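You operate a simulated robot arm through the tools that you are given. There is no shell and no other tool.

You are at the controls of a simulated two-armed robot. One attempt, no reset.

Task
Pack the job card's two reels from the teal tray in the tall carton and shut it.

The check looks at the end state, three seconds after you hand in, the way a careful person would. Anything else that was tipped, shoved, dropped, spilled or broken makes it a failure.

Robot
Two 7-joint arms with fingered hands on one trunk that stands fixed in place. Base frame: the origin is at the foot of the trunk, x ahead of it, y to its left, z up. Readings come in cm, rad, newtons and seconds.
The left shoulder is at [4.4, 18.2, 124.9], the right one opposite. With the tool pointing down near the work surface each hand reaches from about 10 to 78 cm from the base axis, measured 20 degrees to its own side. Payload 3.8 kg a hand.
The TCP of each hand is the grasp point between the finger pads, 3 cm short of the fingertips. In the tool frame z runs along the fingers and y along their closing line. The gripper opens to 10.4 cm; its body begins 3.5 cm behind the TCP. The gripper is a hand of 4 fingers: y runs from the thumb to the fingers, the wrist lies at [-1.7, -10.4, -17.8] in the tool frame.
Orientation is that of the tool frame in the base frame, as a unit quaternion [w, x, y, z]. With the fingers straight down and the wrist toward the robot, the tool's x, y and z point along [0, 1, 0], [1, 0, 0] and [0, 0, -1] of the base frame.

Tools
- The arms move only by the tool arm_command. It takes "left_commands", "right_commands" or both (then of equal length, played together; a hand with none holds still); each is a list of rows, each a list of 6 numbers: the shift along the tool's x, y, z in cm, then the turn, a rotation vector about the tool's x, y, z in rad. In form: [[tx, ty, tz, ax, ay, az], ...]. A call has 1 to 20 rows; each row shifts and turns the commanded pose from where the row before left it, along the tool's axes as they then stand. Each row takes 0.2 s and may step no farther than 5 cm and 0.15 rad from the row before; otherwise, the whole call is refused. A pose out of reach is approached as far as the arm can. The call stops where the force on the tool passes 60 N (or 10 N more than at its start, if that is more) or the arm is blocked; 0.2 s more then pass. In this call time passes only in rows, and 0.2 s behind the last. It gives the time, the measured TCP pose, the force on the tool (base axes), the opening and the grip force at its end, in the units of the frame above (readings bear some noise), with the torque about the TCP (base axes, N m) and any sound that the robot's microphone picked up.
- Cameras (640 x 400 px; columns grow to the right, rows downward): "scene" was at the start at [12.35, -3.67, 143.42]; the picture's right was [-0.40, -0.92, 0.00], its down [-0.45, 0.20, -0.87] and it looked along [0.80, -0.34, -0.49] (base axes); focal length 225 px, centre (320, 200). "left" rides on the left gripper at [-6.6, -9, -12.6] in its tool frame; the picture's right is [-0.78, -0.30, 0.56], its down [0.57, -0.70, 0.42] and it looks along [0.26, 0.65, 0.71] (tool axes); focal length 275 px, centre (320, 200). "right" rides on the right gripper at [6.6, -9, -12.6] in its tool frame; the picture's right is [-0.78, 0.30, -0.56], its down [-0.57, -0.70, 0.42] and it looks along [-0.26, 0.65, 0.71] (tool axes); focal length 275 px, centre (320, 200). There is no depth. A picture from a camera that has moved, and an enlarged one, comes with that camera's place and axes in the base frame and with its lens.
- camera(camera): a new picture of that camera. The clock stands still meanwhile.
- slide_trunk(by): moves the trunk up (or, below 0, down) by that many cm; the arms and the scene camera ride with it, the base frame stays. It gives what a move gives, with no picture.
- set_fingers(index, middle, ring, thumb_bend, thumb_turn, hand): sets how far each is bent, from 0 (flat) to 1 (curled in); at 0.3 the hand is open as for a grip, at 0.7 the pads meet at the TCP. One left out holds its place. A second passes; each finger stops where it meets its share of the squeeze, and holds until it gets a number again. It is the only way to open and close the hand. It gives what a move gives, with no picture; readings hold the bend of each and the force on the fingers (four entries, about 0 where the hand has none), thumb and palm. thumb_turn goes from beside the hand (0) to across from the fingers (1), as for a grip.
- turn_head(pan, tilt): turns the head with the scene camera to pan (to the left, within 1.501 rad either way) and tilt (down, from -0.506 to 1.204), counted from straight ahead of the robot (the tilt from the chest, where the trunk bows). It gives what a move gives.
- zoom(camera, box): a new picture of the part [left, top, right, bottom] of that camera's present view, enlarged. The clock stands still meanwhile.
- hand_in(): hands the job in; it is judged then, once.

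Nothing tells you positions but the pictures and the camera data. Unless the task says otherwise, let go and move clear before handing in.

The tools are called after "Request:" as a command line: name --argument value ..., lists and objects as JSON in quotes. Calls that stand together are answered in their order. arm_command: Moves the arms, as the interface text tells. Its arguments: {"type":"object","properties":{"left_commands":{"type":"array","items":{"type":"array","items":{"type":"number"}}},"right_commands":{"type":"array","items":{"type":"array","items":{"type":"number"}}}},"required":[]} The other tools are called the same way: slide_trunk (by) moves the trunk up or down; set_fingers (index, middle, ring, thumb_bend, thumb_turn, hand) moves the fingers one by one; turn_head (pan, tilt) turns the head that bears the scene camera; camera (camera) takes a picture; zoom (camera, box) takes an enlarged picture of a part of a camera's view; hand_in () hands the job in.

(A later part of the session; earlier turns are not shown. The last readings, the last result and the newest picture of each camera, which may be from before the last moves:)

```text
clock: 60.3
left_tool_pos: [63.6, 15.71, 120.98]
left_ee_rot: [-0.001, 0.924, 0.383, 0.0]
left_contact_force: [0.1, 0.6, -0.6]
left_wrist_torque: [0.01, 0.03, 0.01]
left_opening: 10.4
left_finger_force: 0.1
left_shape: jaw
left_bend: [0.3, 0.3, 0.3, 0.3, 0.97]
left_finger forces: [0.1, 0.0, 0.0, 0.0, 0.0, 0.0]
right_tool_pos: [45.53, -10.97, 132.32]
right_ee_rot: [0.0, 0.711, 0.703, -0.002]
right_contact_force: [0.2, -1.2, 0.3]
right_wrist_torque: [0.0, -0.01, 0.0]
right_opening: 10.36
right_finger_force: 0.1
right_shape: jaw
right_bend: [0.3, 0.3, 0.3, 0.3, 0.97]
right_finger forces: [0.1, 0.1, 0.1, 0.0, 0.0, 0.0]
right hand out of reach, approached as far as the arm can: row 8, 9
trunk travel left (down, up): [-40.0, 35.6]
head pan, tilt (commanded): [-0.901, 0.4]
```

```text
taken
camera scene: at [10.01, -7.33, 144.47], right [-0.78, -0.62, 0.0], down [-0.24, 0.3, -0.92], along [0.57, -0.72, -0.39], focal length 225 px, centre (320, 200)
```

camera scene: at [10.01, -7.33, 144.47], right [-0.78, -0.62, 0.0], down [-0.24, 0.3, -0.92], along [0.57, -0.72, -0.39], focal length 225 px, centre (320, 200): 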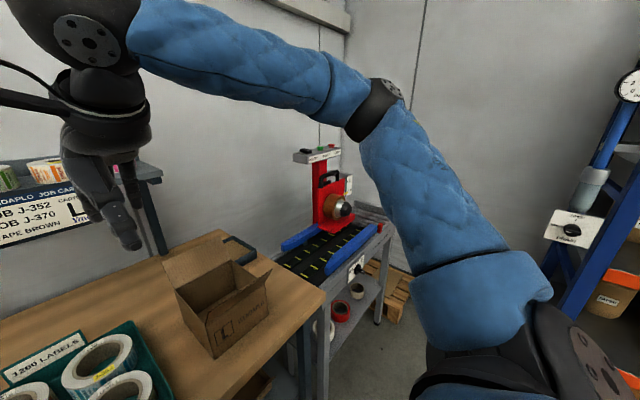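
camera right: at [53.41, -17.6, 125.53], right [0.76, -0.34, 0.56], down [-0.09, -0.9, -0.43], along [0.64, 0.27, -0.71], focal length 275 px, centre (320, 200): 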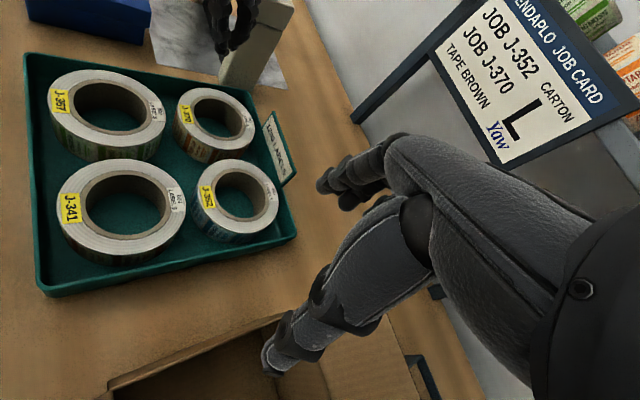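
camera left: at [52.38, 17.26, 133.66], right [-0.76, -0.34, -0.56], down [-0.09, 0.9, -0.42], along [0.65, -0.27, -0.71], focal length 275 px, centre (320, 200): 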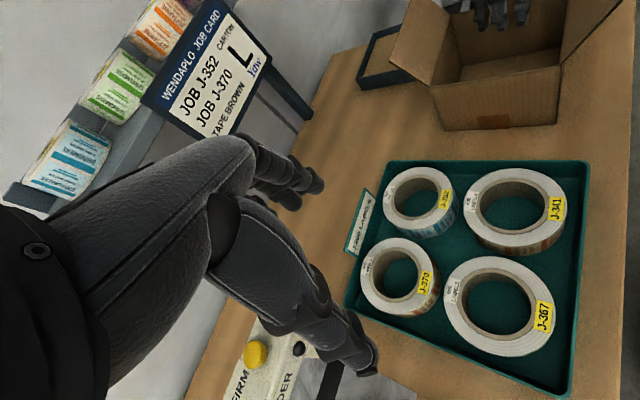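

The elbow has come forward now. I'll extend forward to (63, −18, 127), mirroring the left arm's path, then come down and left.

Request:
arm_command --right_commands '[[-2, 3.6, 1.2, 0, 0, 0], [-2, 3.6, 1.2, 0, 0, 0], [-2, 3.6, 1.2, 0, 0, 0], [-1, 3.6, 1.2, 0, 0, 0], [-0.5, 3.6, 0.5, 0, 0, 0]]'

Request:
camera --camera "scene"

Request:
arm_command --right_commands '[[1.7, 0.5, 3.6, 0, 0, 0], [1.7, 0.5, 3.6, 0, 0, 0], [1.7, 0.5, 3.6, 0, 0, 0], [1.7, 0.5, 3.6, 0, 0, 0], [1.7, 0.5, 3.6, 0, 0, 0]]'

Request:
camera --camera "scene"

```text
clock: 61.5
left_tool_pos: [63.31, 15.64, 121.03]
left_ee_rot: [-0.001, 0.923, 0.384, 0.0]
left_contact_force: [1.2, -0.2, -0.1]
left_wrist_torque: [0.03, 0.01, -0.02]
left_opening: 10.37
left_finger_force: 0.1
left_shape: jaw
left_bend: [0.3, 0.3, 0.3, 0.3, 0.97]
left_finger forces: [0.0, 0.0, 0.0, 0.0, 0.0, 0.0]
right_tool_pos: [61.49, -18.9, 127.11]
right_ee_rot: [0.0, 0.71, 0.704, 0.0]
right_contact_force: [0.2, 0.3, 0.5]
right_wrist_torque: [0.0, -0.02, 0.01]
right_opening: 10.37
right_finger_force: 0.1
right_shape: jaw
right_bend: [0.3, 0.3, 0.3, 0.3, 0.97]
right_finger forces: [0.0, 0.1, 0.1, 0.0, 0.0, 0.0]
right hand out of reach, approached as far as the arm can: row 5
trunk travel left (down, up): [-40.0, 35.6]
head pan, tilt (commanded): [-0.901, 0.4]
```

```text
taken
camera scene: at [9.77, -7.38, 144.49], right [-0.78, -0.62, 0.0], down [-0.24, 0.31, -0.92], along [0.57, -0.72, -0.39], focal length 225 px, centre (320, 200)
```

scene: 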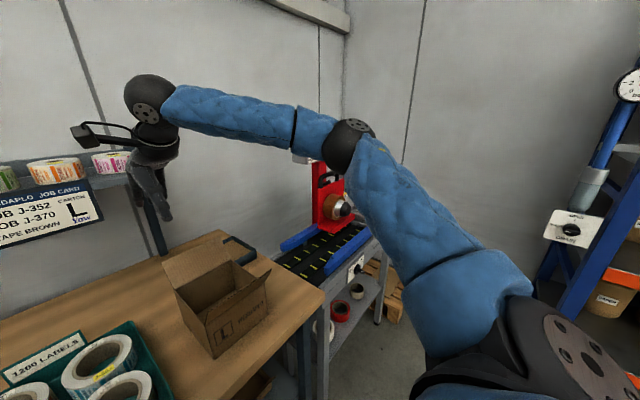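

```text
clock: 62.7
left_tool_pos: [63.6, 15.76, 121.01]
left_ee_rot: [-0.001, 0.924, 0.383, -0.001]
left_contact_force: [0.8, 0.3, 0.0]
left_wrist_torque: [-0.02, -0.01, -0.03]
left_opening: 10.38
left_finger_force: 0.0
left_shape: jaw
left_bend: [0.3, 0.3, 0.3, 0.3, 0.97]
left_finger forces: [0.0, 0.0, 0.0, 0.1, 0.1, 0.0]
right_tool_pos: [60.38, -15.66, 111.05]
right_ee_rot: [0.0, 0.71, 0.705, 0.0]
right_contact_force: [-0.4, 0.3, -0.7]
right_wrist_torque: [0.0, 0.01, 0.0]
right_opening: 10.42
right_finger_force: 0.1
right_shape: jaw
right_bend: [0.3, 0.3, 0.3, 0.3, 0.97]
right_finger forces: [0.1, 0.0, 0.0, 0.0, 0.0, 0.0]
right hand out of reach, approached as far as the arm can: row 1, 2, 3, 4, 5
trunk travel left (down, up): [-40.0, 35.6]
head pan, tilt (commanded): [-0.901, 0.4]
```

```text
taken
camera scene: at [9.84, -7.35, 144.49], right [-0.78, -0.62, 0.0], down [-0.24, 0.3, -0.92], along [0.57, -0.72, -0.39], focal length 225 px, centre (320, 200)
```

scene: 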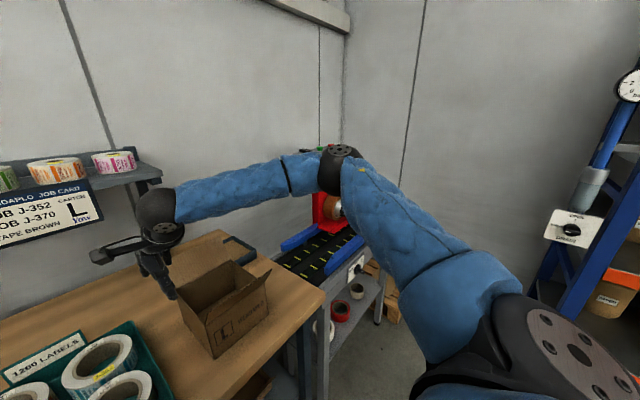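

The elbow is still up and out. Yawing strongly outward should force it inward and down, so I'll pull back to about (42, −30, 127) and yaw the right hand about 80° to the right.

Request:
arm_command --right_commands '[[0, 0, -4, 0, 0, 0], [0, 0, -4, 0, 0, 0], [0, -1, -4, 0, 0, 0], [-2.8, -3.4, -1, 0, 0, 0], [-2.8, -3.4, -1, 0, 0, 0], [-2.8, -3.4, -1, 0, 0, 0], [-2.8, -3.4, -1, 0, 0, 0], [-2.8, -3.4, 0, 0, 0, 0]]'

Request:
arm_command --right_commands '[[0, 0, 0, 0, 0, 0.127], [0, 0, 0, 0, 0, 0.127], [0, 0, 0, 0, 0, 0.127], [0, 0, 0, 0, 0, 0.127], [0, 0, 0, 0, 0, 0.127], [0, 0, 0, 0, 0, 0.127], [0, 0, 0, 0, 0, 0.127], [0, 0, 0, 0, 0, 0.127], [0, 0, 0, 0, 0, 0.127], [0, 0, 0, 0, 0, 0.127], [0, 0, 0, 0, 0, 0.127]]'

Request:
camera --camera "scene"

```text
clock: 64.5
left_tool_pos: [63.27, 15.64, 121.2]
left_ee_rot: [0.0, 0.924, 0.383, 0.0]
left_contact_force: [0.8, 0.0, 0.5]
left_wrist_torque: [-0.01, 0.01, 0.01]
left_opening: 10.38
left_finger_force: 0.0
left_shape: jaw
left_bend: [0.3, 0.3, 0.3, 0.3, 0.97]
left_finger forces: [0.0, 0.0, 0.0, 0.0, 0.0, 0.0]
right_tool_pos: [42.28, -29.59, 127.52]
right_ee_rot: [0.0, 0.709, 0.705, 0.001]
right_contact_force: [0.7, -0.6, 0.3]
right_wrist_torque: [0.0, -0.02, 0.03]
right_opening: 10.38
right_finger_force: 0.0
right_shape: jaw
right_bend: [0.3, 0.3, 0.3, 0.3, 0.97]
right_finger forces: [0.0, 0.0, 0.0, 0.0, 0.1, 0.1]
trunk travel left (down, up): [-40.0, 35.6]
head pan, tilt (commanded): [-0.901, 0.4]
```

```text
clock: 66.9
left_tool_pos: [63.44, 15.71, 121.11]
left_ee_rot: [-0.001, 0.924, 0.383, 0.001]
left_contact_force: [0.4, -0.5, 0.2]
left_wrist_torque: [0.0, -0.02, 0.03]
left_opening: 10.42
left_finger_force: 0.0
left_shape: jaw
left_bend: [0.3, 0.3, 0.3, 0.3, 0.97]
left_finger forces: [0.0, 0.0, 0.1, 0.0, 0.1, 0.1]
right_tool_pos: [42.26, -29.58, 127.09]
right_ee_rot: [0.0, 0.997, 0.082, 0.001]
right_contact_force: [-0.8, 0.1, -0.2]
right_wrist_torque: [0.01, 0.03, -0.01]
right_opening: 10.39
right_finger_force: 0.1
right_shape: jaw
right_bend: [0.3, 0.3, 0.3, 0.3, 0.97]
right_finger forces: [0.1, 0.1, 0.0, 0.1, 0.0, 0.0]
trunk travel left (down, up): [-40.0, 35.6]
head pan, tilt (commanded): [-0.901, 0.4]
```

```text
taken
camera scene: at [9.85, -7.34, 144.48], right [-0.78, -0.62, 0.0], down [-0.24, 0.3, -0.92], along [0.57, -0.72, -0.39], focal length 225 px, centre (320, 200)
```

scene: 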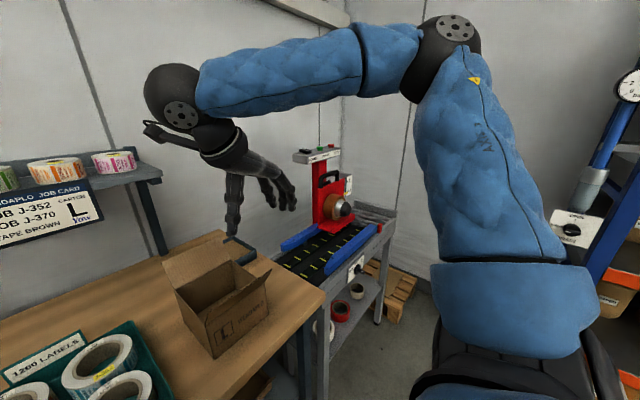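

Yaw turns out to be free; it's the elbow height that limits things. I'll return to zero yaw and stretch the right arm well forward over the carton at a safe height, so the elbow straightens, then swing left.

Request:
arm_command --right_commands '[[0, 0, 0, 0, 0, -0.127], [0, 0, 0, 0, 0, -0.127], [0, 0, 0, 0, 0, -0.127], [0, 0, 0, 0, 0, -0.127], [0, 0, 0, 0, 0, -0.127], [0, 0, 0, 0, 0, -0.127], [0, 0, 0, 0, 0, -0.127], [0, 0, 0, 0, 0, -0.127], [0, 0, 0, 0, 0, -0.127], [0, 0, 0, 0, 0, -0.127], [0, 0, 0, 0, 0, -0.127]]'

Request:
arm_command --right_commands '[[0, 4, 0, 0, 0, 0], [0, 4, 0, 0, 0, 0], [0, 4, 0, 0, 0, 0], [0, 4, 0, 0, 0, 0], [0, 4, 0, 0, 0, 0], [0, 4, 0, 0, 0, 0], [0, 4, 0, 0, 0, 0]]'

Request:
camera --camera "scene"

```text
clock: 69.3
left_tool_pos: [63.43, 15.77, 121.13]
left_ee_rot: [0.0, 0.924, 0.384, 0.0]
left_contact_force: [0.4, 0.1, -0.2]
left_wrist_torque: [0.0, -0.02, 0.02]
left_opening: 10.4
left_finger_force: 0.0
left_shape: jaw
left_bend: [0.3, 0.3, 0.3, 0.3, 0.97]
left_finger forces: [0.0, 0.0, 0.1, 0.1, 0.0, 0.0]
right_tool_pos: [42.5, -29.46, 127.31]
right_ee_rot: [0.0, 0.709, 0.705, 0.0]
right_contact_force: [1.0, -0.3, 0.9]
right_wrist_torque: [-0.02, -0.01, 0.01]
right_opening: 10.38
right_finger_force: 0.1
right_shape: jaw
right_bend: [0.3, 0.3, 0.3, 0.3, 0.97]
right_finger forces: [0.1, 0.0, 0.0, 0.0, 0.1, 0.1]
trunk travel left (down, up): [-40.0, 35.6]
head pan, tilt (commanded): [-0.901, 0.4]
```

```text
clock: 70.9
left_tool_pos: [63.68, 15.63, 120.91]
left_ee_rot: [-0.001, 0.924, 0.383, -0.001]
left_contact_force: [0.9, -0.6, 0.3]
left_wrist_torque: [0.01, 0.03, -0.02]
left_opening: 10.4
left_finger_force: 0.0
left_shape: jaw
left_bend: [0.3, 0.3, 0.3, 0.3, 0.97]
left_finger forces: [0.0, 0.0, 0.0, 0.1, 0.0, 0.0]
right_tool_pos: [68.83, -30.4, 126.55]
right_ee_rot: [0.001, 0.712, 0.703, -0.004]
right_contact_force: [0.0, 0.7, 2.8]
right_wrist_torque: [-0.05, -0.02, -0.03]
right_opening: 10.39
right_finger_force: 0.0
right_shape: jaw
right_bend: [0.3, 0.3, 0.3, 0.3, 0.97]
right_finger forces: [0.0, 0.0, 0.1, 0.0, 0.0, 0.1]
right hand out of reach, approached as far as the arm can: row 7
trunk travel left (down, up): [-40.0, 35.6]
head pan, tilt (commanded): [-0.901, 0.4]
```

```text
taken
camera scene: at [10.12, -7.48, 144.47], right [-0.78, -0.62, 0.0], down [-0.24, 0.31, -0.92], along [0.57, -0.72, -0.39], focal length 225 px, centre (320, 200)
```

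scene: 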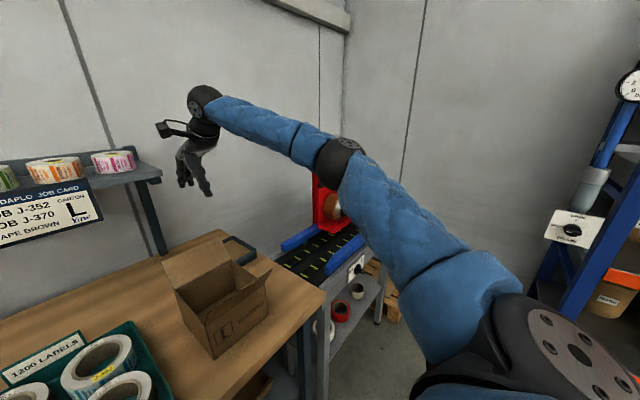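

The right arm is now nearly straight at (69, −30, 127). I'll swing it left and down gradually while keeping it extended.

Request:
arm_command --right_commands '[[0, 0, 3, 0, 0, 0], [0, 0, 3, 0, 0, 0], [2.5, 0.3, 1.5, 0, 0, 0], [2.5, 0.3, 1.5, 0, 0, 0], [2.5, 0.3, 1.5, 0, 0, 0], [2.5, 0.3, 0, 0, 0, 0]]'

Request:
camera --camera "scene"

```text
clock: 72.3
left_tool_pos: [63.43, 15.76, 121.12]
left_ee_rot: [0.0, 0.924, 0.384, 0.0]
left_contact_force: [0.7, -0.2, -0.6]
left_wrist_torque: [0.02, 0.02, -0.01]
left_opening: 10.38
left_finger_force: 0.0
left_shape: jaw
left_bend: [0.3, 0.3, 0.3, 0.3, 0.97]
left_finger forces: [0.0, 0.1, 0.0, 0.0, 0.0, 0.1]
right_tool_pos: [66.65, -21.9, 116.4]
right_ee_rot: [0.001, 0.711, 0.704, 0.0]
right_contact_force: [-1.2, -0.2, 0.0]
right_wrist_torque: [-0.03, 0.0, -0.01]
right_opening: 10.39
right_finger_force: 0.0
right_shape: jaw
right_bend: [0.3, 0.3, 0.3, 0.3, 0.97]
right_finger forces: [0.0, 0.1, 0.0, 0.1, 0.0, 0.0]
right hand out of reach, approached as far as the arm can: row 4, 5, 6
trunk travel left (down, up): [-40.0, 35.6]
head pan, tilt (commanded): [-0.901, 0.4]
```

```text
taken
camera scene: at [9.79, -7.34, 144.49], right [-0.78, -0.62, 0.0], down [-0.24, 0.3, -0.92], along [0.57, -0.72, -0.39], focal length 225 px, centre (320, 200)
```

scene: 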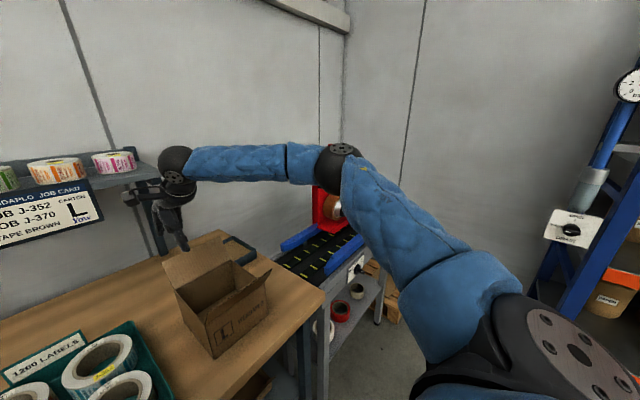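

The right elbow seems pinned by a joint limit, so I'll use the left arm for the reels. With the trunk lower it should reach the carton. First I'll park the right hand back to the right, lower the trunk, and test the left hand above the carton.

Request:
arm_command --right_commands '[[0, 0, -3, 0, 0, 0], [-3, -3.5, -1, 0, 0, 0], [-3, -3.5, -1, 0, 0, 0], [-3, -3.5, -1, 0, 0, 0], [-3, -3.5, -1, 0, 0, 0], [-3, -3.5, -1, 0, 0, 0], [-3, -3.5, -1, 0, 0, 0], [-3, -3.5, 0, 0, 0, 0], [-3, -2, 0, 0, 0, 0]]'

Request:
slide_trunk --by -12

Request:
turn_head --pan -0.2 --tilt 0.5

Request:
camera --camera "scene"

```text
clock: 74.3
left_tool_pos: [63.48, 15.67, 121.11]
left_ee_rot: [-0.001, 0.924, 0.383, -0.001]
left_contact_force: [0.6, -0.7, 0.2]
left_wrist_torque: [-0.03, -0.02, -0.01]
left_opening: 10.36
left_finger_force: 0.2
left_shape: jaw
left_bend: [0.3, 0.3, 0.3, 0.3, 0.97]
left_finger forces: [0.0, 0.0, 0.1, 0.0, 0.0, 0.1]
right_tool_pos: [40.0, -45.65, 125.14]
right_ee_rot: [-0.001, 0.709, 0.706, 0.0]
right_contact_force: [0.6, -0.3, -1.0]
right_wrist_torque: [0.05, 0.02, 0.0]
right_opening: 10.37
right_finger_force: 0.0
right_shape: jaw
right_bend: [0.3, 0.3, 0.3, 0.3, 0.97]
right_finger forces: [0.1, 0.0, 0.0, 0.1, 0.0, 0.0]
trunk travel left (down, up): [-40.0, 35.6]
head pan, tilt (commanded): [-0.901, 0.4]
```

```text
clock: 75.8
left_tool_pos: [63.41, 15.71, 109.29]
left_ee_rot: [0.0, 0.924, 0.383, 0.0]
left_contact_force: [-0.8, -0.6, -1.0]
left_wrist_torque: [-0.03, -0.01, -0.02]
left_opening: 10.37
left_finger_force: 0.1
left_shape: jaw
left_bend: [0.3, 0.3, 0.3, 0.3, 0.97]
left_finger forces: [0.0, 0.0, 0.0, 0.0, 0.1, 0.1]
right_tool_pos: [40.04, -45.83, 113.19]
right_ee_rot: [0.001, 0.71, 0.704, 0.0]
right_contact_force: [-0.6, -0.8, 0.3]
right_wrist_torque: [-0.01, 0.0, -0.03]
right_opening: 10.4
right_finger_force: 0.0
right_shape: jaw
right_bend: [0.3, 0.3, 0.3, 0.3, 0.97]
right_finger forces: [0.0, 0.0, 0.1, 0.1, 0.0, 0.1]
trunk travel left (down, up): [-28.0, 47.6]
head pan, tilt (commanded): [-0.901, 0.4]
```

```text
clock: 76.8
left_tool_pos: [63.49, 15.71, 109.16]
left_ee_rot: [-0.001, 0.923, 0.384, -0.001]
left_contact_force: [-0.8, 0.8, 0.5]
left_wrist_torque: [-0.01, 0.0, 0.01]
left_opening: 10.38
left_finger_force: 0.0
left_shape: jaw
left_bend: [0.3, 0.3, 0.3, 0.3, 0.97]
left_finger forces: [0.0, 0.2, 0.0, 0.0, 0.0, 0.0]
right_tool_pos: [40.11, -45.81, 113.11]
right_ee_rot: [0.0, 0.71, 0.704, -0.001]
right_contact_force: [0.4, -0.2, -0.1]
right_wrist_torque: [0.0, -0.03, -0.01]
right_opening: 10.38
right_finger_force: 0.1
right_shape: jaw
right_bend: [0.3, 0.3, 0.3, 0.3, 0.97]
right_finger forces: [0.1, 0.0, 0.1, 0.0, 0.0, 0.1]
trunk travel left (down, up): [-28.0, 47.6]
head pan, tilt (commanded): [-0.201, 0.499]
```

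```text
taken
camera scene: at [16.96, -1.9, 131.42], right [-0.2, -0.98, 0.0], down [-0.47, 0.1, -0.88], along [0.86, -0.18, -0.48], focal length 225 px, centre (320, 200)
```

scene: 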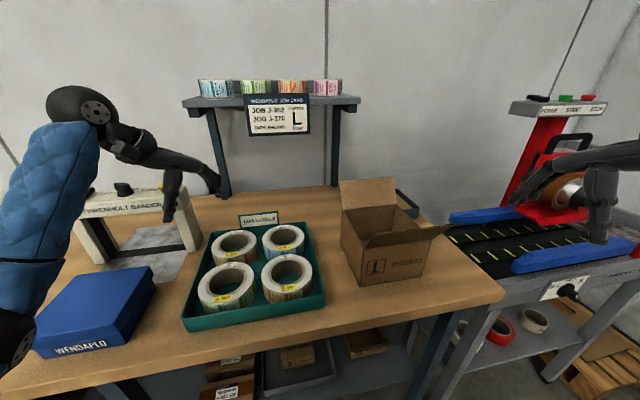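

The left arm's posture looks good here. I'll lift it and carry it over to the carton centre, then increase the yaw toward −70° to see whether it holds.

Request:
arm_command --left_commands '[[0, 0, -4, 0, 0, 0], [0, 0, -4, 0, 0, 0], [-3.38, 2.91, 0, 0, 0, 0], [-3.38, 2.91, 0, 0, 0, 0], [-3.38, 2.91, 0, 0, 0, 0], [-3.38, 2.91, 0, 0, 0, 0], [-3.38, 2.91, 0, 0, 0, 0], [-3.38, 2.91, 0, 0, 0, 0], [-3.38, 2.91, 0, 0, 0, 0], [-3.38, 2.91, 0, 0, 0, 0], [-3.38, 2.91, 0, 0, 0, 0]]'

Request:
arm_command --left_commands '[[0, 0, 0, 0, 0, 0.12], [0, 0, 0, 0, 0, 0.12], [0, 0, 0, 0, 0, 0.12], [0, 0, 0, 0, 0, 0.12]]'

Request:
camera --camera "scene"

Request:
camera --camera "left"

```text
clock: 79.2
left_tool_pos: [61.07, -16.45, 117.11]
left_ee_rot: [0.0, 0.924, 0.383, 0.0]
left_contact_force: [-0.6, 0.4, 0.3]
left_wrist_torque: [0.0, 0.01, -0.01]
left_opening: 10.39
left_finger_force: 0.1
left_shape: jaw
left_bend: [0.3, 0.3, 0.3, 0.3, 0.97]
left_finger forces: [0.0, 0.1, 0.0, 0.0, 0.0, 0.0]
left hand out of reach, approached as far as the arm can: row 10, 11
right_tool_pos: [40.06, -45.81, 113.27]
right_ee_rot: [-0.001, 0.709, 0.705, 0.0]
right_contact_force: [-0.3, 0.3, 0.2]
right_wrist_torque: [0.04, -0.01, 0.03]
right_opening: 10.41
right_finger_force: 0.0
right_shape: jaw
right_bend: [0.3, 0.3, 0.3, 0.3, 0.97]
right_finger forces: [0.0, 0.1, 0.1, 0.0, 0.0, 0.0]
trunk travel left (down, up): [-28.0, 47.6]
head pan, tilt (commanded): [-0.201, 0.499]
```

```text
clock: 80.2
left_tool_pos: [60.72, -12.17, 118.08]
left_ee_rot: [0.0, 0.983, 0.181, 0.0]
left_contact_force: [0.2, -1.7, -0.3]
left_wrist_torque: [0.02, 0.0, -0.01]
left_opening: 10.41
left_finger_force: 0.1
left_shape: jaw
left_bend: [0.3, 0.3, 0.3, 0.3, 0.97]
left_finger forces: [0.0, 0.1, 0.0, 0.0, 0.0, 0.0]
left hand out of reach, approached as far as the arm can: row 1, 2, 3, 4
right_tool_pos: [40.06, -45.98, 113.15]
right_ee_rot: [-0.001, 0.71, 0.704, 0.001]
right_contact_force: [0.3, -0.1, 0.3]
right_wrist_torque: [0.06, 0.0, 0.02]
right_opening: 10.39
right_finger_force: 0.0
right_shape: jaw
right_bend: [0.3, 0.3, 0.3, 0.3, 0.97]
right_finger forces: [0.0, 0.0, 0.0, 0.0, 0.0, 0.0]
trunk travel left (down, up): [-28.0, 47.6]
head pan, tilt (commanded): [-0.201, 0.499]
```

```text
taken
camera scene: at [16.95, -2.14, 131.41], right [-0.2, -0.98, 0.0], down [-0.47, 0.1, -0.88], along [0.86, -0.17, -0.48], focal length 225 px, centre (320, 200)
```

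scene: 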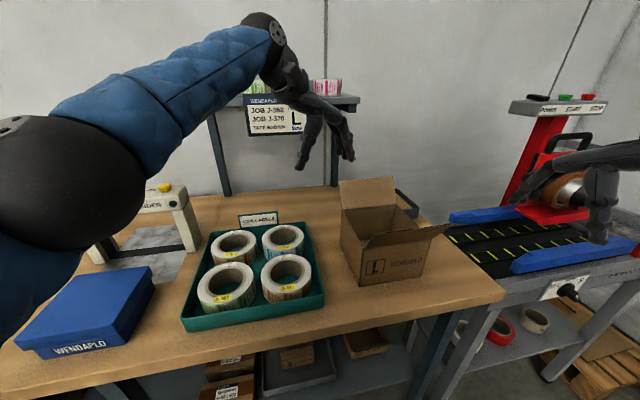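

```text
taken
camera left: at [51.29, -6.06, 130.6], right [-0.83, 0.0, -0.56], down [0.29, 0.86, -0.42], along [0.48, -0.51, -0.71], focal length 275 px, centre (320, 200)
```

left: 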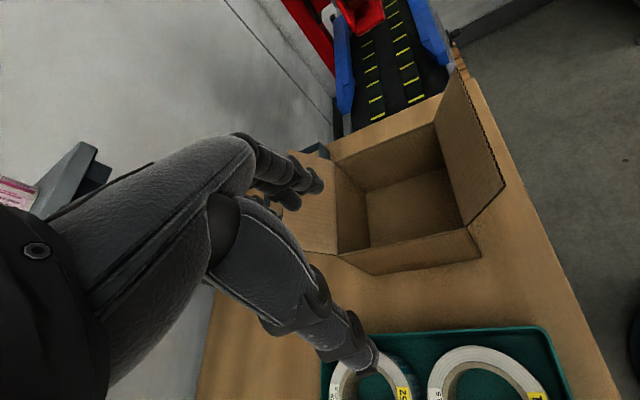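

The left arm is limited by its roughly 58 cm stretch at this height, but lower over the carton it should reach, entering over the carton's flapless left wall. I'll go pick J‑352 first: back to yaw −45° above its rim facing the tray centre, then pre-shape the fingers.

Request:
arm_command --left_commands '[[0, 0, 0, 0, 0, -0.105], [0, 0, 0, 0, 0, -0.105], [0, 0, 0, 0, 0, -0.105], [0, 0, 0, 0, 0, -0.105], [2.78, -1.18, 2.4, 0, 0, 0], [2.78, -1.18, 2.4, 0, 0, 0], [2.78, -1.18, 2.4, 0, 0, 0], [2.78, -1.18, 2.4, 0, 0, 0], [2.78, -1.18, 2.4, 0, 0, 0]]'

Request:
set_fingers --hand "left" --index 0.4 --middle 0.4 --ring 0.4 --thumb_bend 0.42 --thumb_turn 1.0

Request:
camera --camera "left"

Request:
camera --camera "scene"

```text
clock: 82.2
left_tool_pos: [66.38, 1.96, 106.07]
left_ee_rot: [0.001, 0.923, 0.384, 0.0]
left_contact_force: [0.0, 0.1, 0.3]
left_wrist_torque: [-0.01, 0.03, -0.02]
left_opening: 10.39
left_finger_force: 0.1
left_shape: jaw
left_bend: [0.3, 0.3, 0.3, 0.3, 0.97]
left_finger forces: [0.0, 0.0, 0.0, 0.0, 0.0, 0.1]
right_tool_pos: [40.13, -45.76, 113.29]
right_ee_rot: [0.0, 0.709, 0.705, 0.0]
right_contact_force: [-0.6, 0.0, -0.6]
right_wrist_torque: [-0.01, 0.02, -0.03]
right_opening: 10.39
right_finger_force: 0.0
right_shape: jaw
right_bend: [0.3, 0.3, 0.3, 0.3, 0.97]
right_finger forces: [0.0, 0.1, 0.0, 0.1, 0.0, 0.0]
trunk travel left (down, up): [-28.0, 47.6]
head pan, tilt (commanded): [-0.201, 0.499]
```

```text
clock: 83.2
left_tool_pos: [66.29, 1.91, 106.19]
left_ee_rot: [0.001, 0.924, 0.384, 0.001]
left_contact_force: [-0.2, 1.0, 0.1]
left_wrist_torque: [-0.02, 0.01, 0.0]
left_opening: 7.77
left_finger_force: 0.0
left_shape: fingers
left_bend: [0.4, 0.4, 0.4, 0.42, 0.99]
left_finger forces: [0.0, 0.1, 0.0, 0.1, 0.1, 0.0]
right_tool_pos: [40.01, -45.73, 113.32]
right_ee_rot: [0.001, 0.709, 0.705, 0.0]
right_contact_force: [0.2, 0.0, -0.2]
right_wrist_torque: [-0.02, -0.01, 0.01]
right_opening: 10.39
right_finger_force: 0.0
right_shape: jaw
right_bend: [0.3, 0.3, 0.3, 0.3, 0.97]
right_finger forces: [0.0, 0.1, 0.1, 0.0, 0.0, 0.1]
trunk travel left (down, up): [-28.0, 47.6]
head pan, tilt (commanded): [-0.201, 0.499]
```

```text
taken
camera left: at [55.2, 3.57, 118.7], right [-0.76, -0.34, -0.56], down [-0.09, 0.9, -0.43], along [0.65, -0.27, -0.71], focal length 275 px, centre (320, 200)
```

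left: 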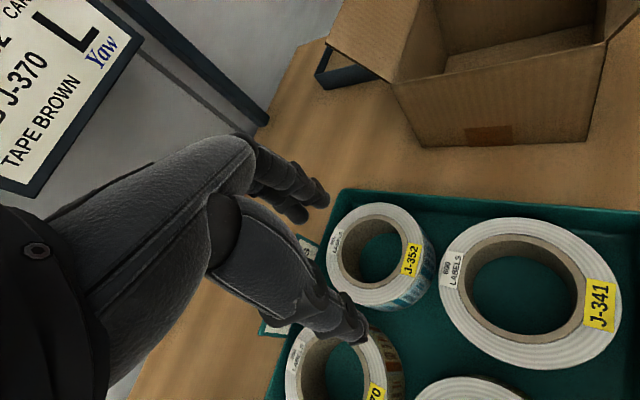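

```text
taken
camera scene: at [16.96, -1.9, 131.41], right [-0.2, -0.98, 0.0], down [-0.47, 0.1, -0.88], along [0.86, -0.17, -0.48], focal length 225 px, centre (320, 200)
```

scene: 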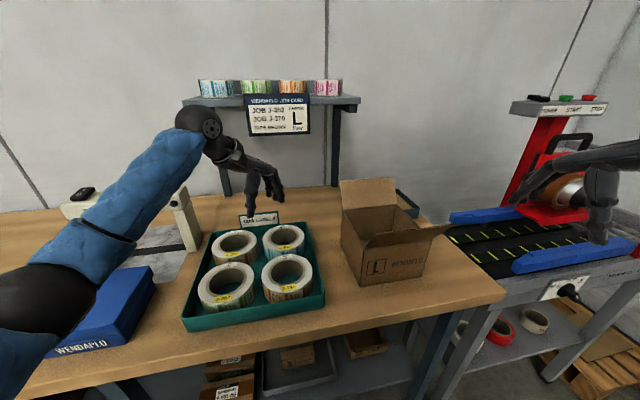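

I'll zoom on J‑352 from the left hand's camera to pin its position down exactly.

Request:
zoom --camera "left" --box '[280, 180, 480, 340]'

Request:
zoom --camera "scene" --box '[180, 130, 340, 330]'

```text
2.50 times, centred on (380, 260) of left
camera zoom: at [55.2, 3.57, 118.7], right [-0.76, -0.34, -0.56], down [-0.09, 0.9, -0.43], along [0.65, -0.27, -0.71], focal length 688 px, centre (170, 50)
```

zoom: 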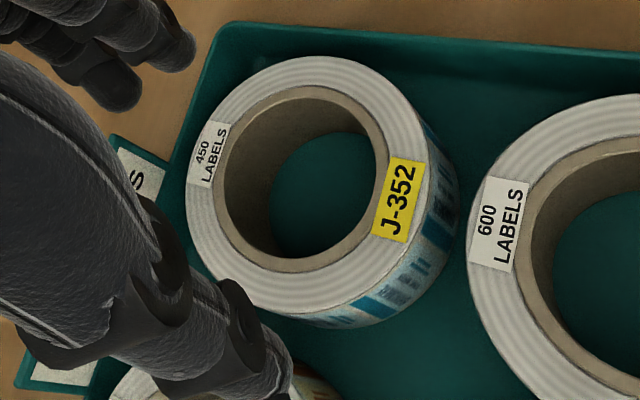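

```text
2.00 times, centred on (260, 230) of scene
camera zoom: at [16.96, -1.9, 131.41], right [-0.2, -0.98, 0.0], down [-0.47, 0.1, -0.88], along [0.86, -0.17, -0.48], focal length 450 px, centre (440, 140)
```

zoom: 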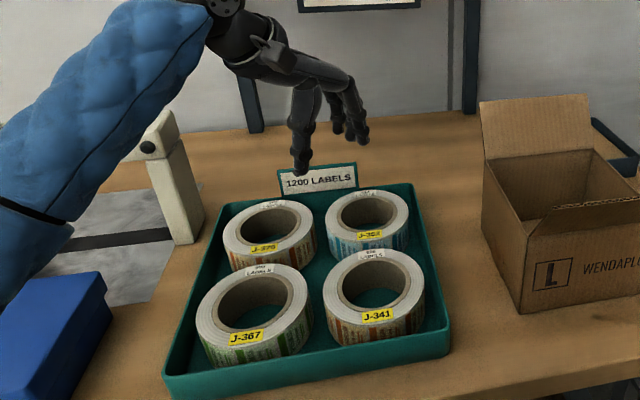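

J‑352's centre comes out at (69.8, −1.65), so the hand is lined up over its near-left wall. I'll descend to just above the reel and check alignment.

Request:
arm_command --left_commands '[[0, 0, 4, 0, 0, 0], [0, 0, 4, 0, 0, 0], [0, 0, 2.5, 0, 0, 0]]'

Request:
camera --camera "left"

Request:
zoom --camera "scene" --box '[180, 130, 340, 330]'

```text
clock: 84.0
left_tool_pos: [66.47, 1.82, 95.66]
left_ee_rot: [0.002, 0.924, 0.383, 0.001]
left_contact_force: [-0.9, -0.1, -0.3]
left_wrist_torque: [0.03, -0.02, -0.04]
left_opening: 7.74
left_finger_force: 0.0
left_shape: fingers
left_bend: [0.4, 0.4, 0.4, 0.42, 0.99]
left_finger forces: [0.1, 0.0, 0.0, 0.0, 0.0, 0.0]
right_tool_pos: [40.14, -45.71, 113.19]
right_ee_rot: [-0.001, 0.709, 0.705, 0.0]
right_contact_force: [0.0, -0.5, -0.6]
right_wrist_torque: [-0.01, -0.01, -0.01]
right_opening: 10.39
right_finger_force: 0.1
right_shape: jaw
right_bend: [0.3, 0.3, 0.3, 0.3, 0.97]
right_finger forces: [0.0, 0.0, 0.1, 0.0, 0.1, 0.1]
trunk travel left (down, up): [-28.0, 47.6]
head pan, tilt (commanded): [-0.201, 0.499]
```

```text
taken
camera left: at [55.4, 3.62, 108.14], right [-0.76, -0.34, -0.56], down [-0.09, 0.9, -0.43], along [0.65, -0.27, -0.71], focal length 275 px, centre (320, 200)
```

left: 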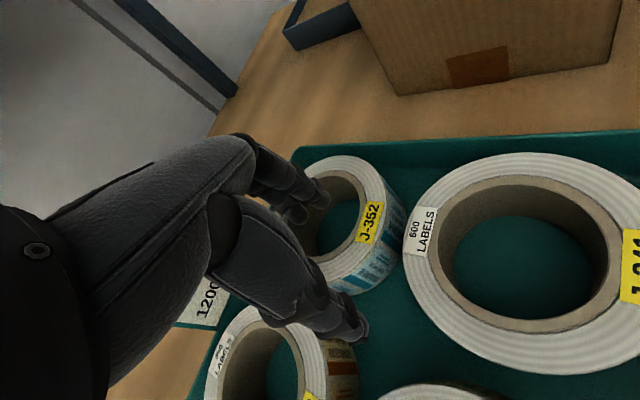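

```text
2.00 times, centred on (260, 230) of scene
camera zoom: at [16.99, -1.89, 131.41], right [-0.2, -0.98, 0.0], down [-0.47, 0.1, -0.88], along [0.86, -0.17, -0.48], focal length 450 px, centre (440, 140)
```

zoom: 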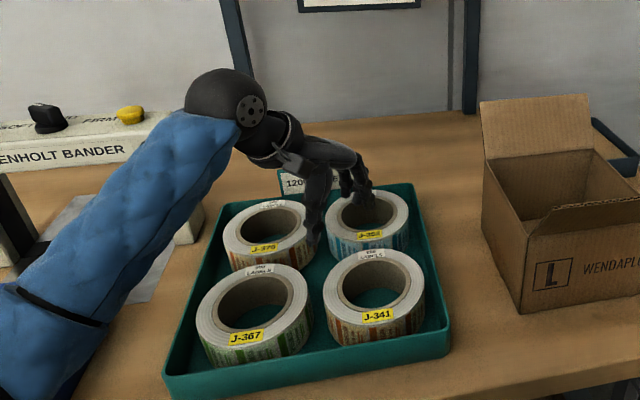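

The fingers are over J‑352's hole and the thumb is in the central gap. I'll descend the remaining 6 cm.

Request:
zoom --camera "left" --box '[200, 130, 430, 400]'

Request:
arm_command --left_commands '[[0, 0, 2, 0, 0, 0], [0, 0, 2, 0, 0, 0], [0, 0, 1.8, 0, 0, 0]]'

Request:
zoom --camera "left" --box '[200, 130, 430, 400]'

Request:
zoom --camera "scene" --box '[180, 150, 320, 310]'

```text
1.48 times, centred on (315, 265) of left
camera zoom: at [55.4, 3.62, 108.14], right [-0.76, -0.34, -0.56], down [-0.09, 0.9, -0.43], along [0.65, -0.27, -0.71], focal length 408 px, centre (327, 104)
```

zoom: 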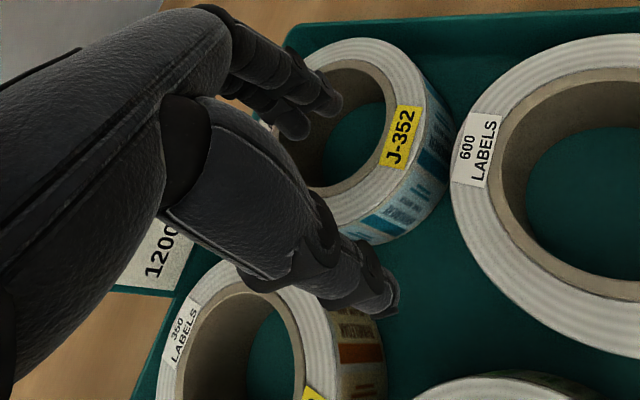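

```text
clock: 84.8
left_tool_pos: [66.3, 2.01, 89.95]
left_ee_rot: [0.001, 0.923, 0.384, 0.0]
left_contact_force: [-0.6, -1.6, 0.2]
left_wrist_torque: [0.04, 0.02, -0.07]
left_opening: 7.76
left_finger_force: 0.4
left_shape: fingers
left_bend: [0.4, 0.4, 0.4, 0.42, 0.99]
left_finger forces: [0.0, 0.1, 1.0, 0.0, 0.1, 0.0]
right_tool_pos: [40.14, -45.75, 113.18]
right_ee_rot: [0.0, 0.71, 0.705, 0.0]
right_contact_force: [1.0, 0.4, 0.4]
right_wrist_torque: [-0.01, 0.0, 0.0]
right_opening: 10.41
right_finger_force: 0.1
right_shape: jaw
right_bend: [0.3, 0.3, 0.3, 0.3, 0.97]
right_finger forces: [0.0, 0.0, 0.1, 0.0, 0.0, 0.1]
trunk travel left (down, up): [-28.0, 47.6]
head pan, tilt (commanded): [-0.201, 0.499]
```

```text
1.48 times, centred on (315, 265) of left
camera zoom: at [55.33, 3.68, 102.42], right [-0.76, -0.34, -0.56], down [-0.09, 0.9, -0.43], along [0.65, -0.27, -0.71], focal length 408 px, centre (327, 104)
```

zoom: 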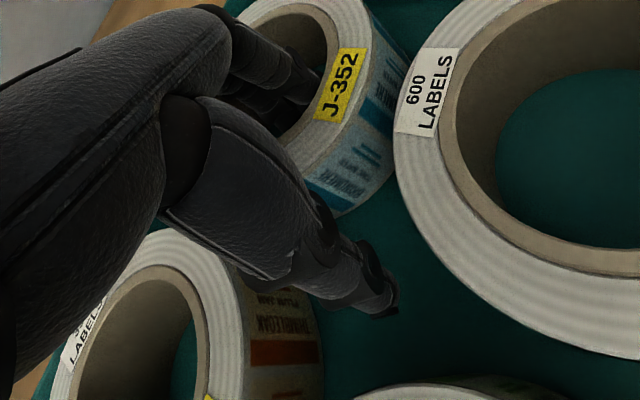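

```text
2.50 times, centred on (250, 230) of scene
camera zoom: at [16.96, -1.91, 131.41], right [-0.2, -0.98, 0.0], down [-0.47, 0.1, -0.88], along [0.86, -0.17, -0.48], focal length 562 px, centre (495, 125)
```

zoom: 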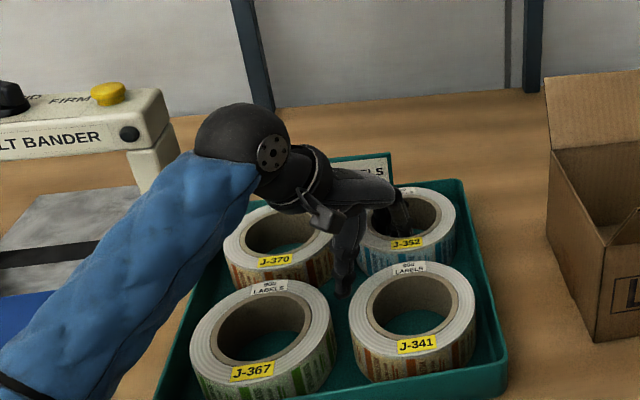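

The fingers are inside J‑352's core and the thumb is clear outside. I'll close the grip.

Request:
set_fingers --hand "left" --index 0.75 --middle 0.75 --ring 0.75 --thumb_bend 0.75

Request:
camera --camera "left"

Request:
zoom --camera "scene" --box '[180, 150, 320, 310]'

```text
clock: 85.8
left_tool_pos: [66.36, 1.78, 89.93]
left_ee_rot: [0.0, 0.923, 0.384, 0.0]
left_contact_force: [-0.3, -1.3, -3.5]
left_wrist_torque: [0.03, 0.14, -0.05]
left_opening: 2.15
left_finger_force: 23.0
left_shape: fingers
left_bend: [0.72, 0.73, 0.72, 0.63, 0.99]
left_finger forces: [10.3, 4.4, 8.5, 0.1, 22.1, 0.0]
right_tool_pos: [40.11, -45.75, 113.17]
right_ee_rot: [0.0, 0.71, 0.705, 0.0]
right_contact_force: [-0.4, -1.3, 0.1]
right_wrist_torque: [-0.02, -0.01, 0.0]
right_opening: 10.39
right_finger_force: 0.1
right_shape: jaw
right_bend: [0.3, 0.3, 0.3, 0.3, 0.97]
right_finger forces: [0.0, 0.0, 0.1, 0.0, 0.0, 0.0]
trunk travel left (down, up): [-28.0, 47.6]
head pan, tilt (commanded): [-0.201, 0.499]
```

```text
taken
camera left: at [55.36, 3.68, 102.38], right [-0.76, -0.34, -0.56], down [-0.09, 0.9, -0.42], along [0.65, -0.27, -0.71], focal length 275 px, centre (320, 200)
```

left: 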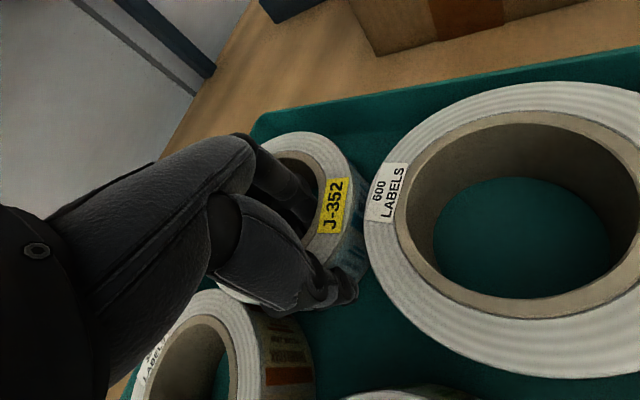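

```text
2.50 times, centred on (250, 230) of scene
camera zoom: at [17.0, -1.92, 131.4], right [-0.2, -0.98, 0.0], down [-0.47, 0.1, -0.88], along [0.86, -0.17, -0.48], focal length 562 px, centre (495, 125)
```

zoom: 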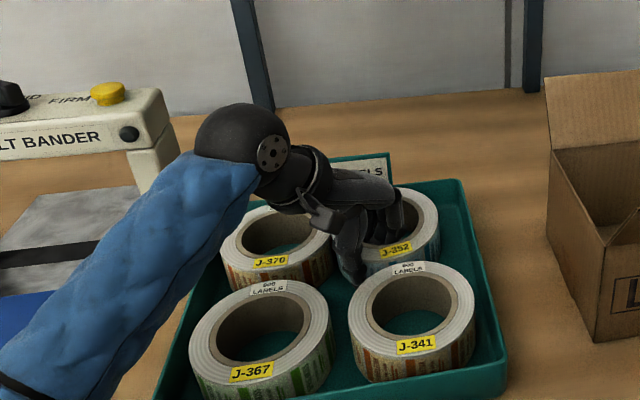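

The grip holds at about 23 N with a 2.15 cm opening. I'll lift slowly and check for slipping.

Request:
arm_command --left_commands '[[0, 0, -1, 0, 0, 0], [0, 0, -1.5, 0, 0, 0], [0, 0, -1.5, 0, 0, 0]]'

Request:
camera --camera "left"

Request:
zoom --camera "scene" --box '[180, 150, 320, 310]'

```text
clock: 86.6
left_tool_pos: [66.32, 1.8, 93.79]
left_ee_rot: [0.001, 0.924, 0.384, 0.0]
left_contact_force: [0.5, 0.0, -2.8]
left_wrist_torque: [0.07, 0.13, -0.02]
left_opening: 2.12
left_finger_force: 22.9
left_shape: fingers
left_bend: [0.72, 0.74, 0.73, 0.63, 0.99]
left_finger forces: [11.4, 4.5, 7.6, 0.0, 22.3, 0.0]
right_tool_pos: [40.06, -45.8, 113.15]
right_ee_rot: [-0.001, 0.71, 0.704, 0.0]
right_contact_force: [0.4, 0.3, 0.1]
right_wrist_torque: [0.01, 0.05, -0.01]
right_opening: 10.38
right_finger_force: 0.1
right_shape: jaw
right_bend: [0.3, 0.3, 0.3, 0.3, 0.97]
right_finger forces: [0.0, 0.0, 0.0, 0.0, 0.0, 0.1]
trunk travel left (down, up): [-28.0, 47.6]
head pan, tilt (commanded): [-0.201, 0.499]
```

```text
taken
camera left: at [55.3, 3.66, 106.43], right [-0.76, -0.34, -0.56], down [-0.09, 0.9, -0.43], along [0.65, -0.27, -0.71], focal length 275 px, centre (320, 200)
```

left: 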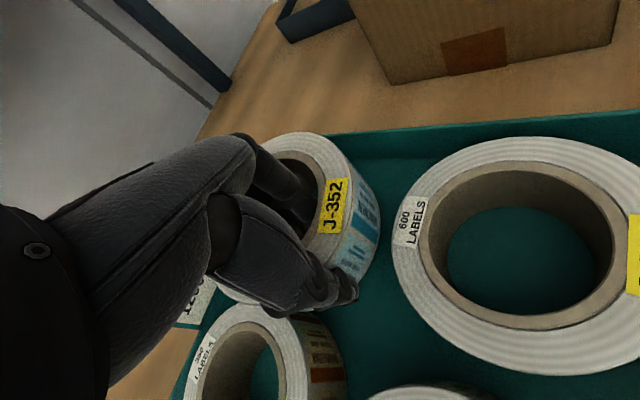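

```text
2.50 times, centred on (250, 230) of scene
camera zoom: at [16.98, -1.9, 131.41], right [-0.2, -0.98, 0.0], down [-0.47, 0.1, -0.88], along [0.86, -0.17, -0.48], focal length 562 px, centre (495, 125)
```

zoom: 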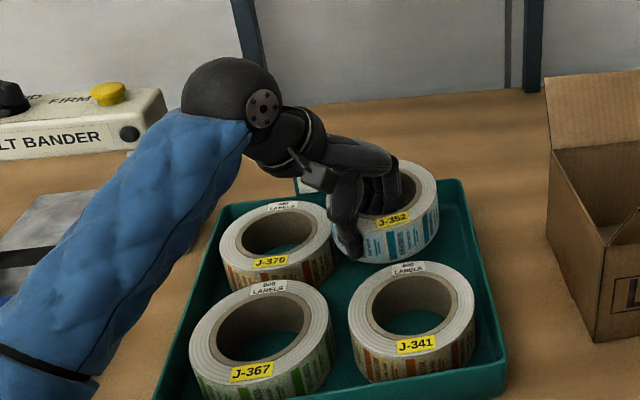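

J‑352 is lifted cleanly, about 0.3 kg and no slip. I'll raise it and carry it toward the carton's left side, level with the space between the flaps.

Request:
arm_command --left_commands '[[0, 0, -3.5, 0, 0, 0], [0, 0, -3.5, 0, 0, 0], [0, 0, -3.5, 0, 0, 0], [-3.55, 0.94, 0, 0, 0, 0], [-3.55, 0.94, 0, 0, 0, 0], [-3.55, 0.94, 0, 0, 0, 0], [-3.55, 0.94, 0, 0, 0, 0]]'

Request:
camera --camera "left"

Request:
camera --camera "scene"

```text
clock: 88.2
left_tool_pos: [58.73, -10.73, 104.2]
left_ee_rot: [0.001, 0.923, 0.384, 0.0]
left_contact_force: [0.4, -0.9, -3.0]
left_wrist_torque: [0.08, 0.13, 0.0]
left_opening: 2.14
left_finger_force: 22.9
left_shape: fingers
left_bend: [0.73, 0.74, 0.73, 0.63, 0.99]
left_finger forces: [11.8, 4.4, 7.6, 0.1, 22.0, 0.1]
right_tool_pos: [40.09, -45.77, 113.18]
right_ee_rot: [0.0, 0.71, 0.704, 0.0]
right_contact_force: [0.2, -0.6, 0.7]
right_wrist_torque: [0.01, 0.01, -0.01]
right_opening: 10.4
right_finger_force: 0.0
right_shape: jaw
right_bend: [0.3, 0.3, 0.3, 0.3, 0.97]
right_finger forces: [0.0, 0.0, 0.0, 0.0, 0.0, 0.0]
trunk travel left (down, up): [-28.0, 47.6]
head pan, tilt (commanded): [-0.201, 0.499]
```

```text
taken
camera left: at [47.69, -8.99, 116.72], right [-0.76, -0.34, -0.56], down [-0.09, 0.9, -0.43], along [0.65, -0.27, -0.71], focal length 275 px, centre (320, 200)
```

left: 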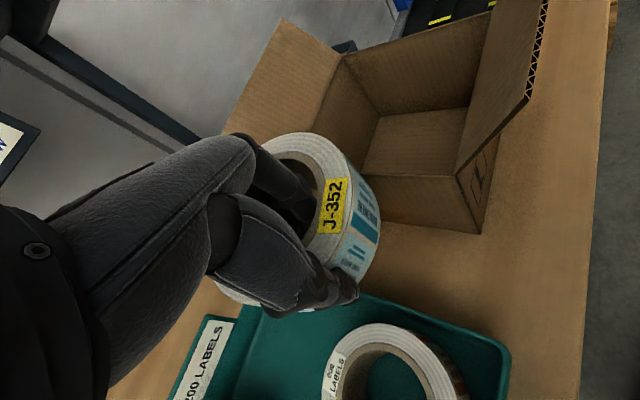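

```text
taken
camera scene: at [16.95, -1.97, 131.42], right [-0.2, -0.98, 0.0], down [-0.47, 0.1, -0.88], along [0.86, -0.17, -0.48], focal length 225 px, centre (320, 200)
```

scene: 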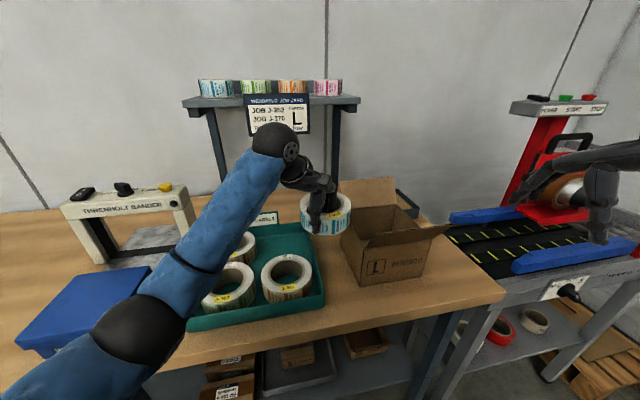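

The reel is level-ish and approaching the carton's left side. I'll zoom in to check the reel's actual tilt and offset in the hand.

Request:
zoom --camera "left" --box '[200, 110, 400, 330]'

Request:
zoom --camera "scene" --box '[240, 110, 460, 300]'

Request:
camera --camera "right"

```text
1.82 times, centred on (300, 220) of left
camera zoom: at [47.69, -8.99, 116.72], right [-0.76, -0.34, -0.56], down [-0.09, 0.9, -0.43], along [0.65, -0.27, -0.71], focal length 500 px, centre (356, 164)
```

zoom: 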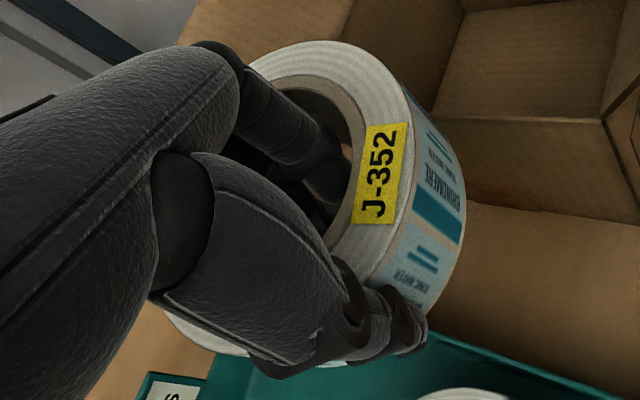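

```text
2.11 times, centred on (350, 205) of scene
camera zoom: at [16.95, -1.97, 131.42], right [-0.2, -0.98, 0.0], down [-0.47, 0.1, -0.88], along [0.86, -0.17, -0.48], focal length 473 px, centre (257, 190)
```

zoom: 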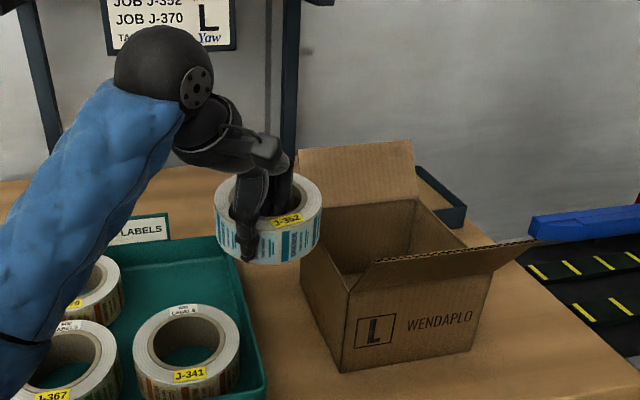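

```text
taken
camera right: at [31.13, -39.13, 125.75], right [0.29, -0.78, 0.56], down [-0.71, -0.57, -0.42], along [0.65, -0.27, -0.71], focal length 275 px, centre (320, 200)
```

right: 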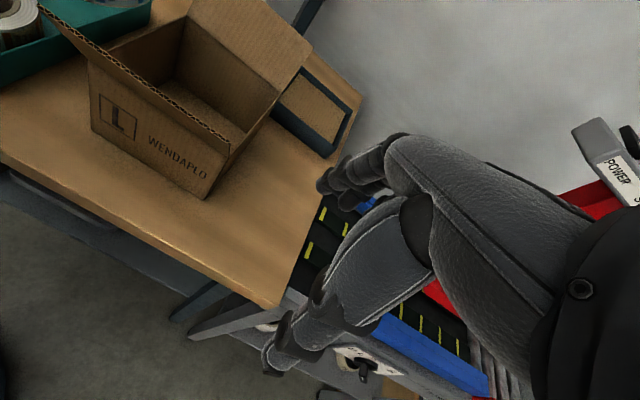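

The reel droops about 9° on its far side, so I'll raise it a bit more before crossing over the carton's left wall, then check the position.

Request:
arm_command --left_commands '[[0, 0, -2.6, 0, 0, 0], [-2.53, 2.62, 0, 0, 0, 0], [-2.53, 2.62, 0, 0, 0, 0], [-2.53, 2.62, 0, 0, 0, 0], [-2.53, 2.62, 0, 0, 0, 0]]'

Request:
camera --camera "left"

Request:
camera --camera "scene"

Request:
camera --camera "right"

```text
clock: 89.4
left_tool_pos: [59.24, -21.6, 106.79]
left_ee_rot: [0.002, 0.923, 0.384, 0.0]
left_contact_force: [-0.1, 0.4, -3.8]
left_wrist_torque: [0.07, 0.13, -0.01]
left_opening: 2.12
left_finger_force: 22.6
left_shape: fingers
left_bend: [0.73, 0.74, 0.73, 0.63, 0.99]
left_finger forces: [11.3, 5.1, 7.1, 0.1, 22.2, 0.1]
left hand out of reach, approached as far as the arm can: row 5
right_tool_pos: [40.25, -45.74, 113.14]
right_ee_rot: [-0.001, 0.709, 0.705, -0.001]
right_contact_force: [-0.3, -0.5, 0.5]
right_wrist_torque: [0.0, 0.01, 0.05]
right_opening: 10.36
right_finger_force: 0.1
right_shape: jaw
right_bend: [0.3, 0.3, 0.3, 0.3, 0.97]
right_finger forces: [0.0, 0.0, 0.0, 0.1, 0.0, 0.0]
trunk travel left (down, up): [-28.0, 47.6]
head pan, tilt (commanded): [-0.201, 0.499]
```

```text
taken
camera left: at [48.17, -19.87, 119.29], right [-0.76, -0.34, -0.56], down [-0.09, 0.9, -0.43], along [0.65, -0.27, -0.71], focal length 275 px, centre (320, 200)
```

left: 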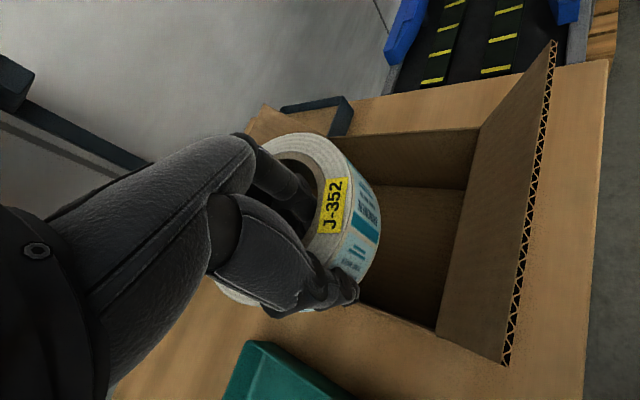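

```text
taken
camera scene: at [17.04, -1.87, 131.4], right [-0.2, -0.98, 0.0], down [-0.47, 0.1, -0.88], along [0.86, -0.17, -0.48], focal length 225 px, centre (320, 200)
```

scene: 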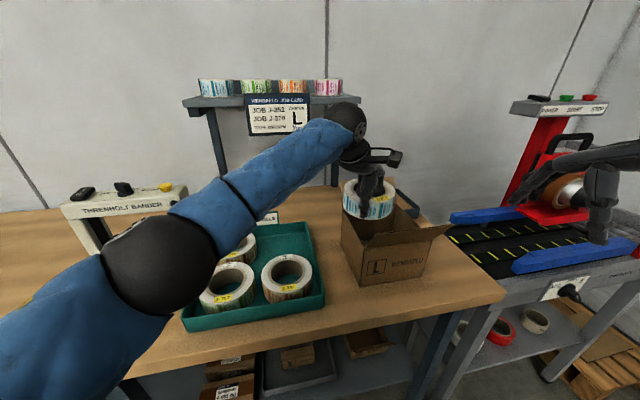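

```text
taken
camera right: at [31.22, -39.03, 125.75], right [0.29, -0.78, 0.56], down [-0.71, -0.57, -0.42], along [0.65, -0.27, -0.71], focal length 275 px, centre (320, 200)
```

right: 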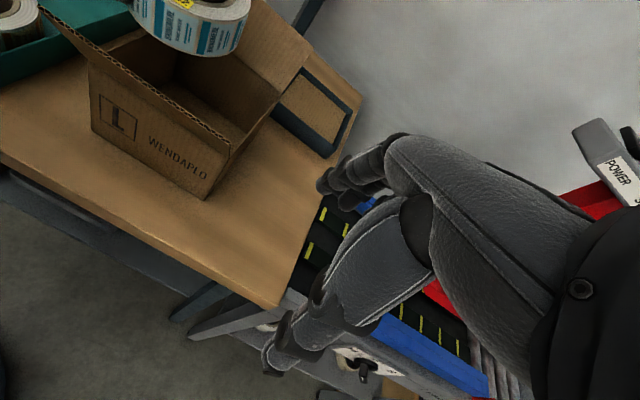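

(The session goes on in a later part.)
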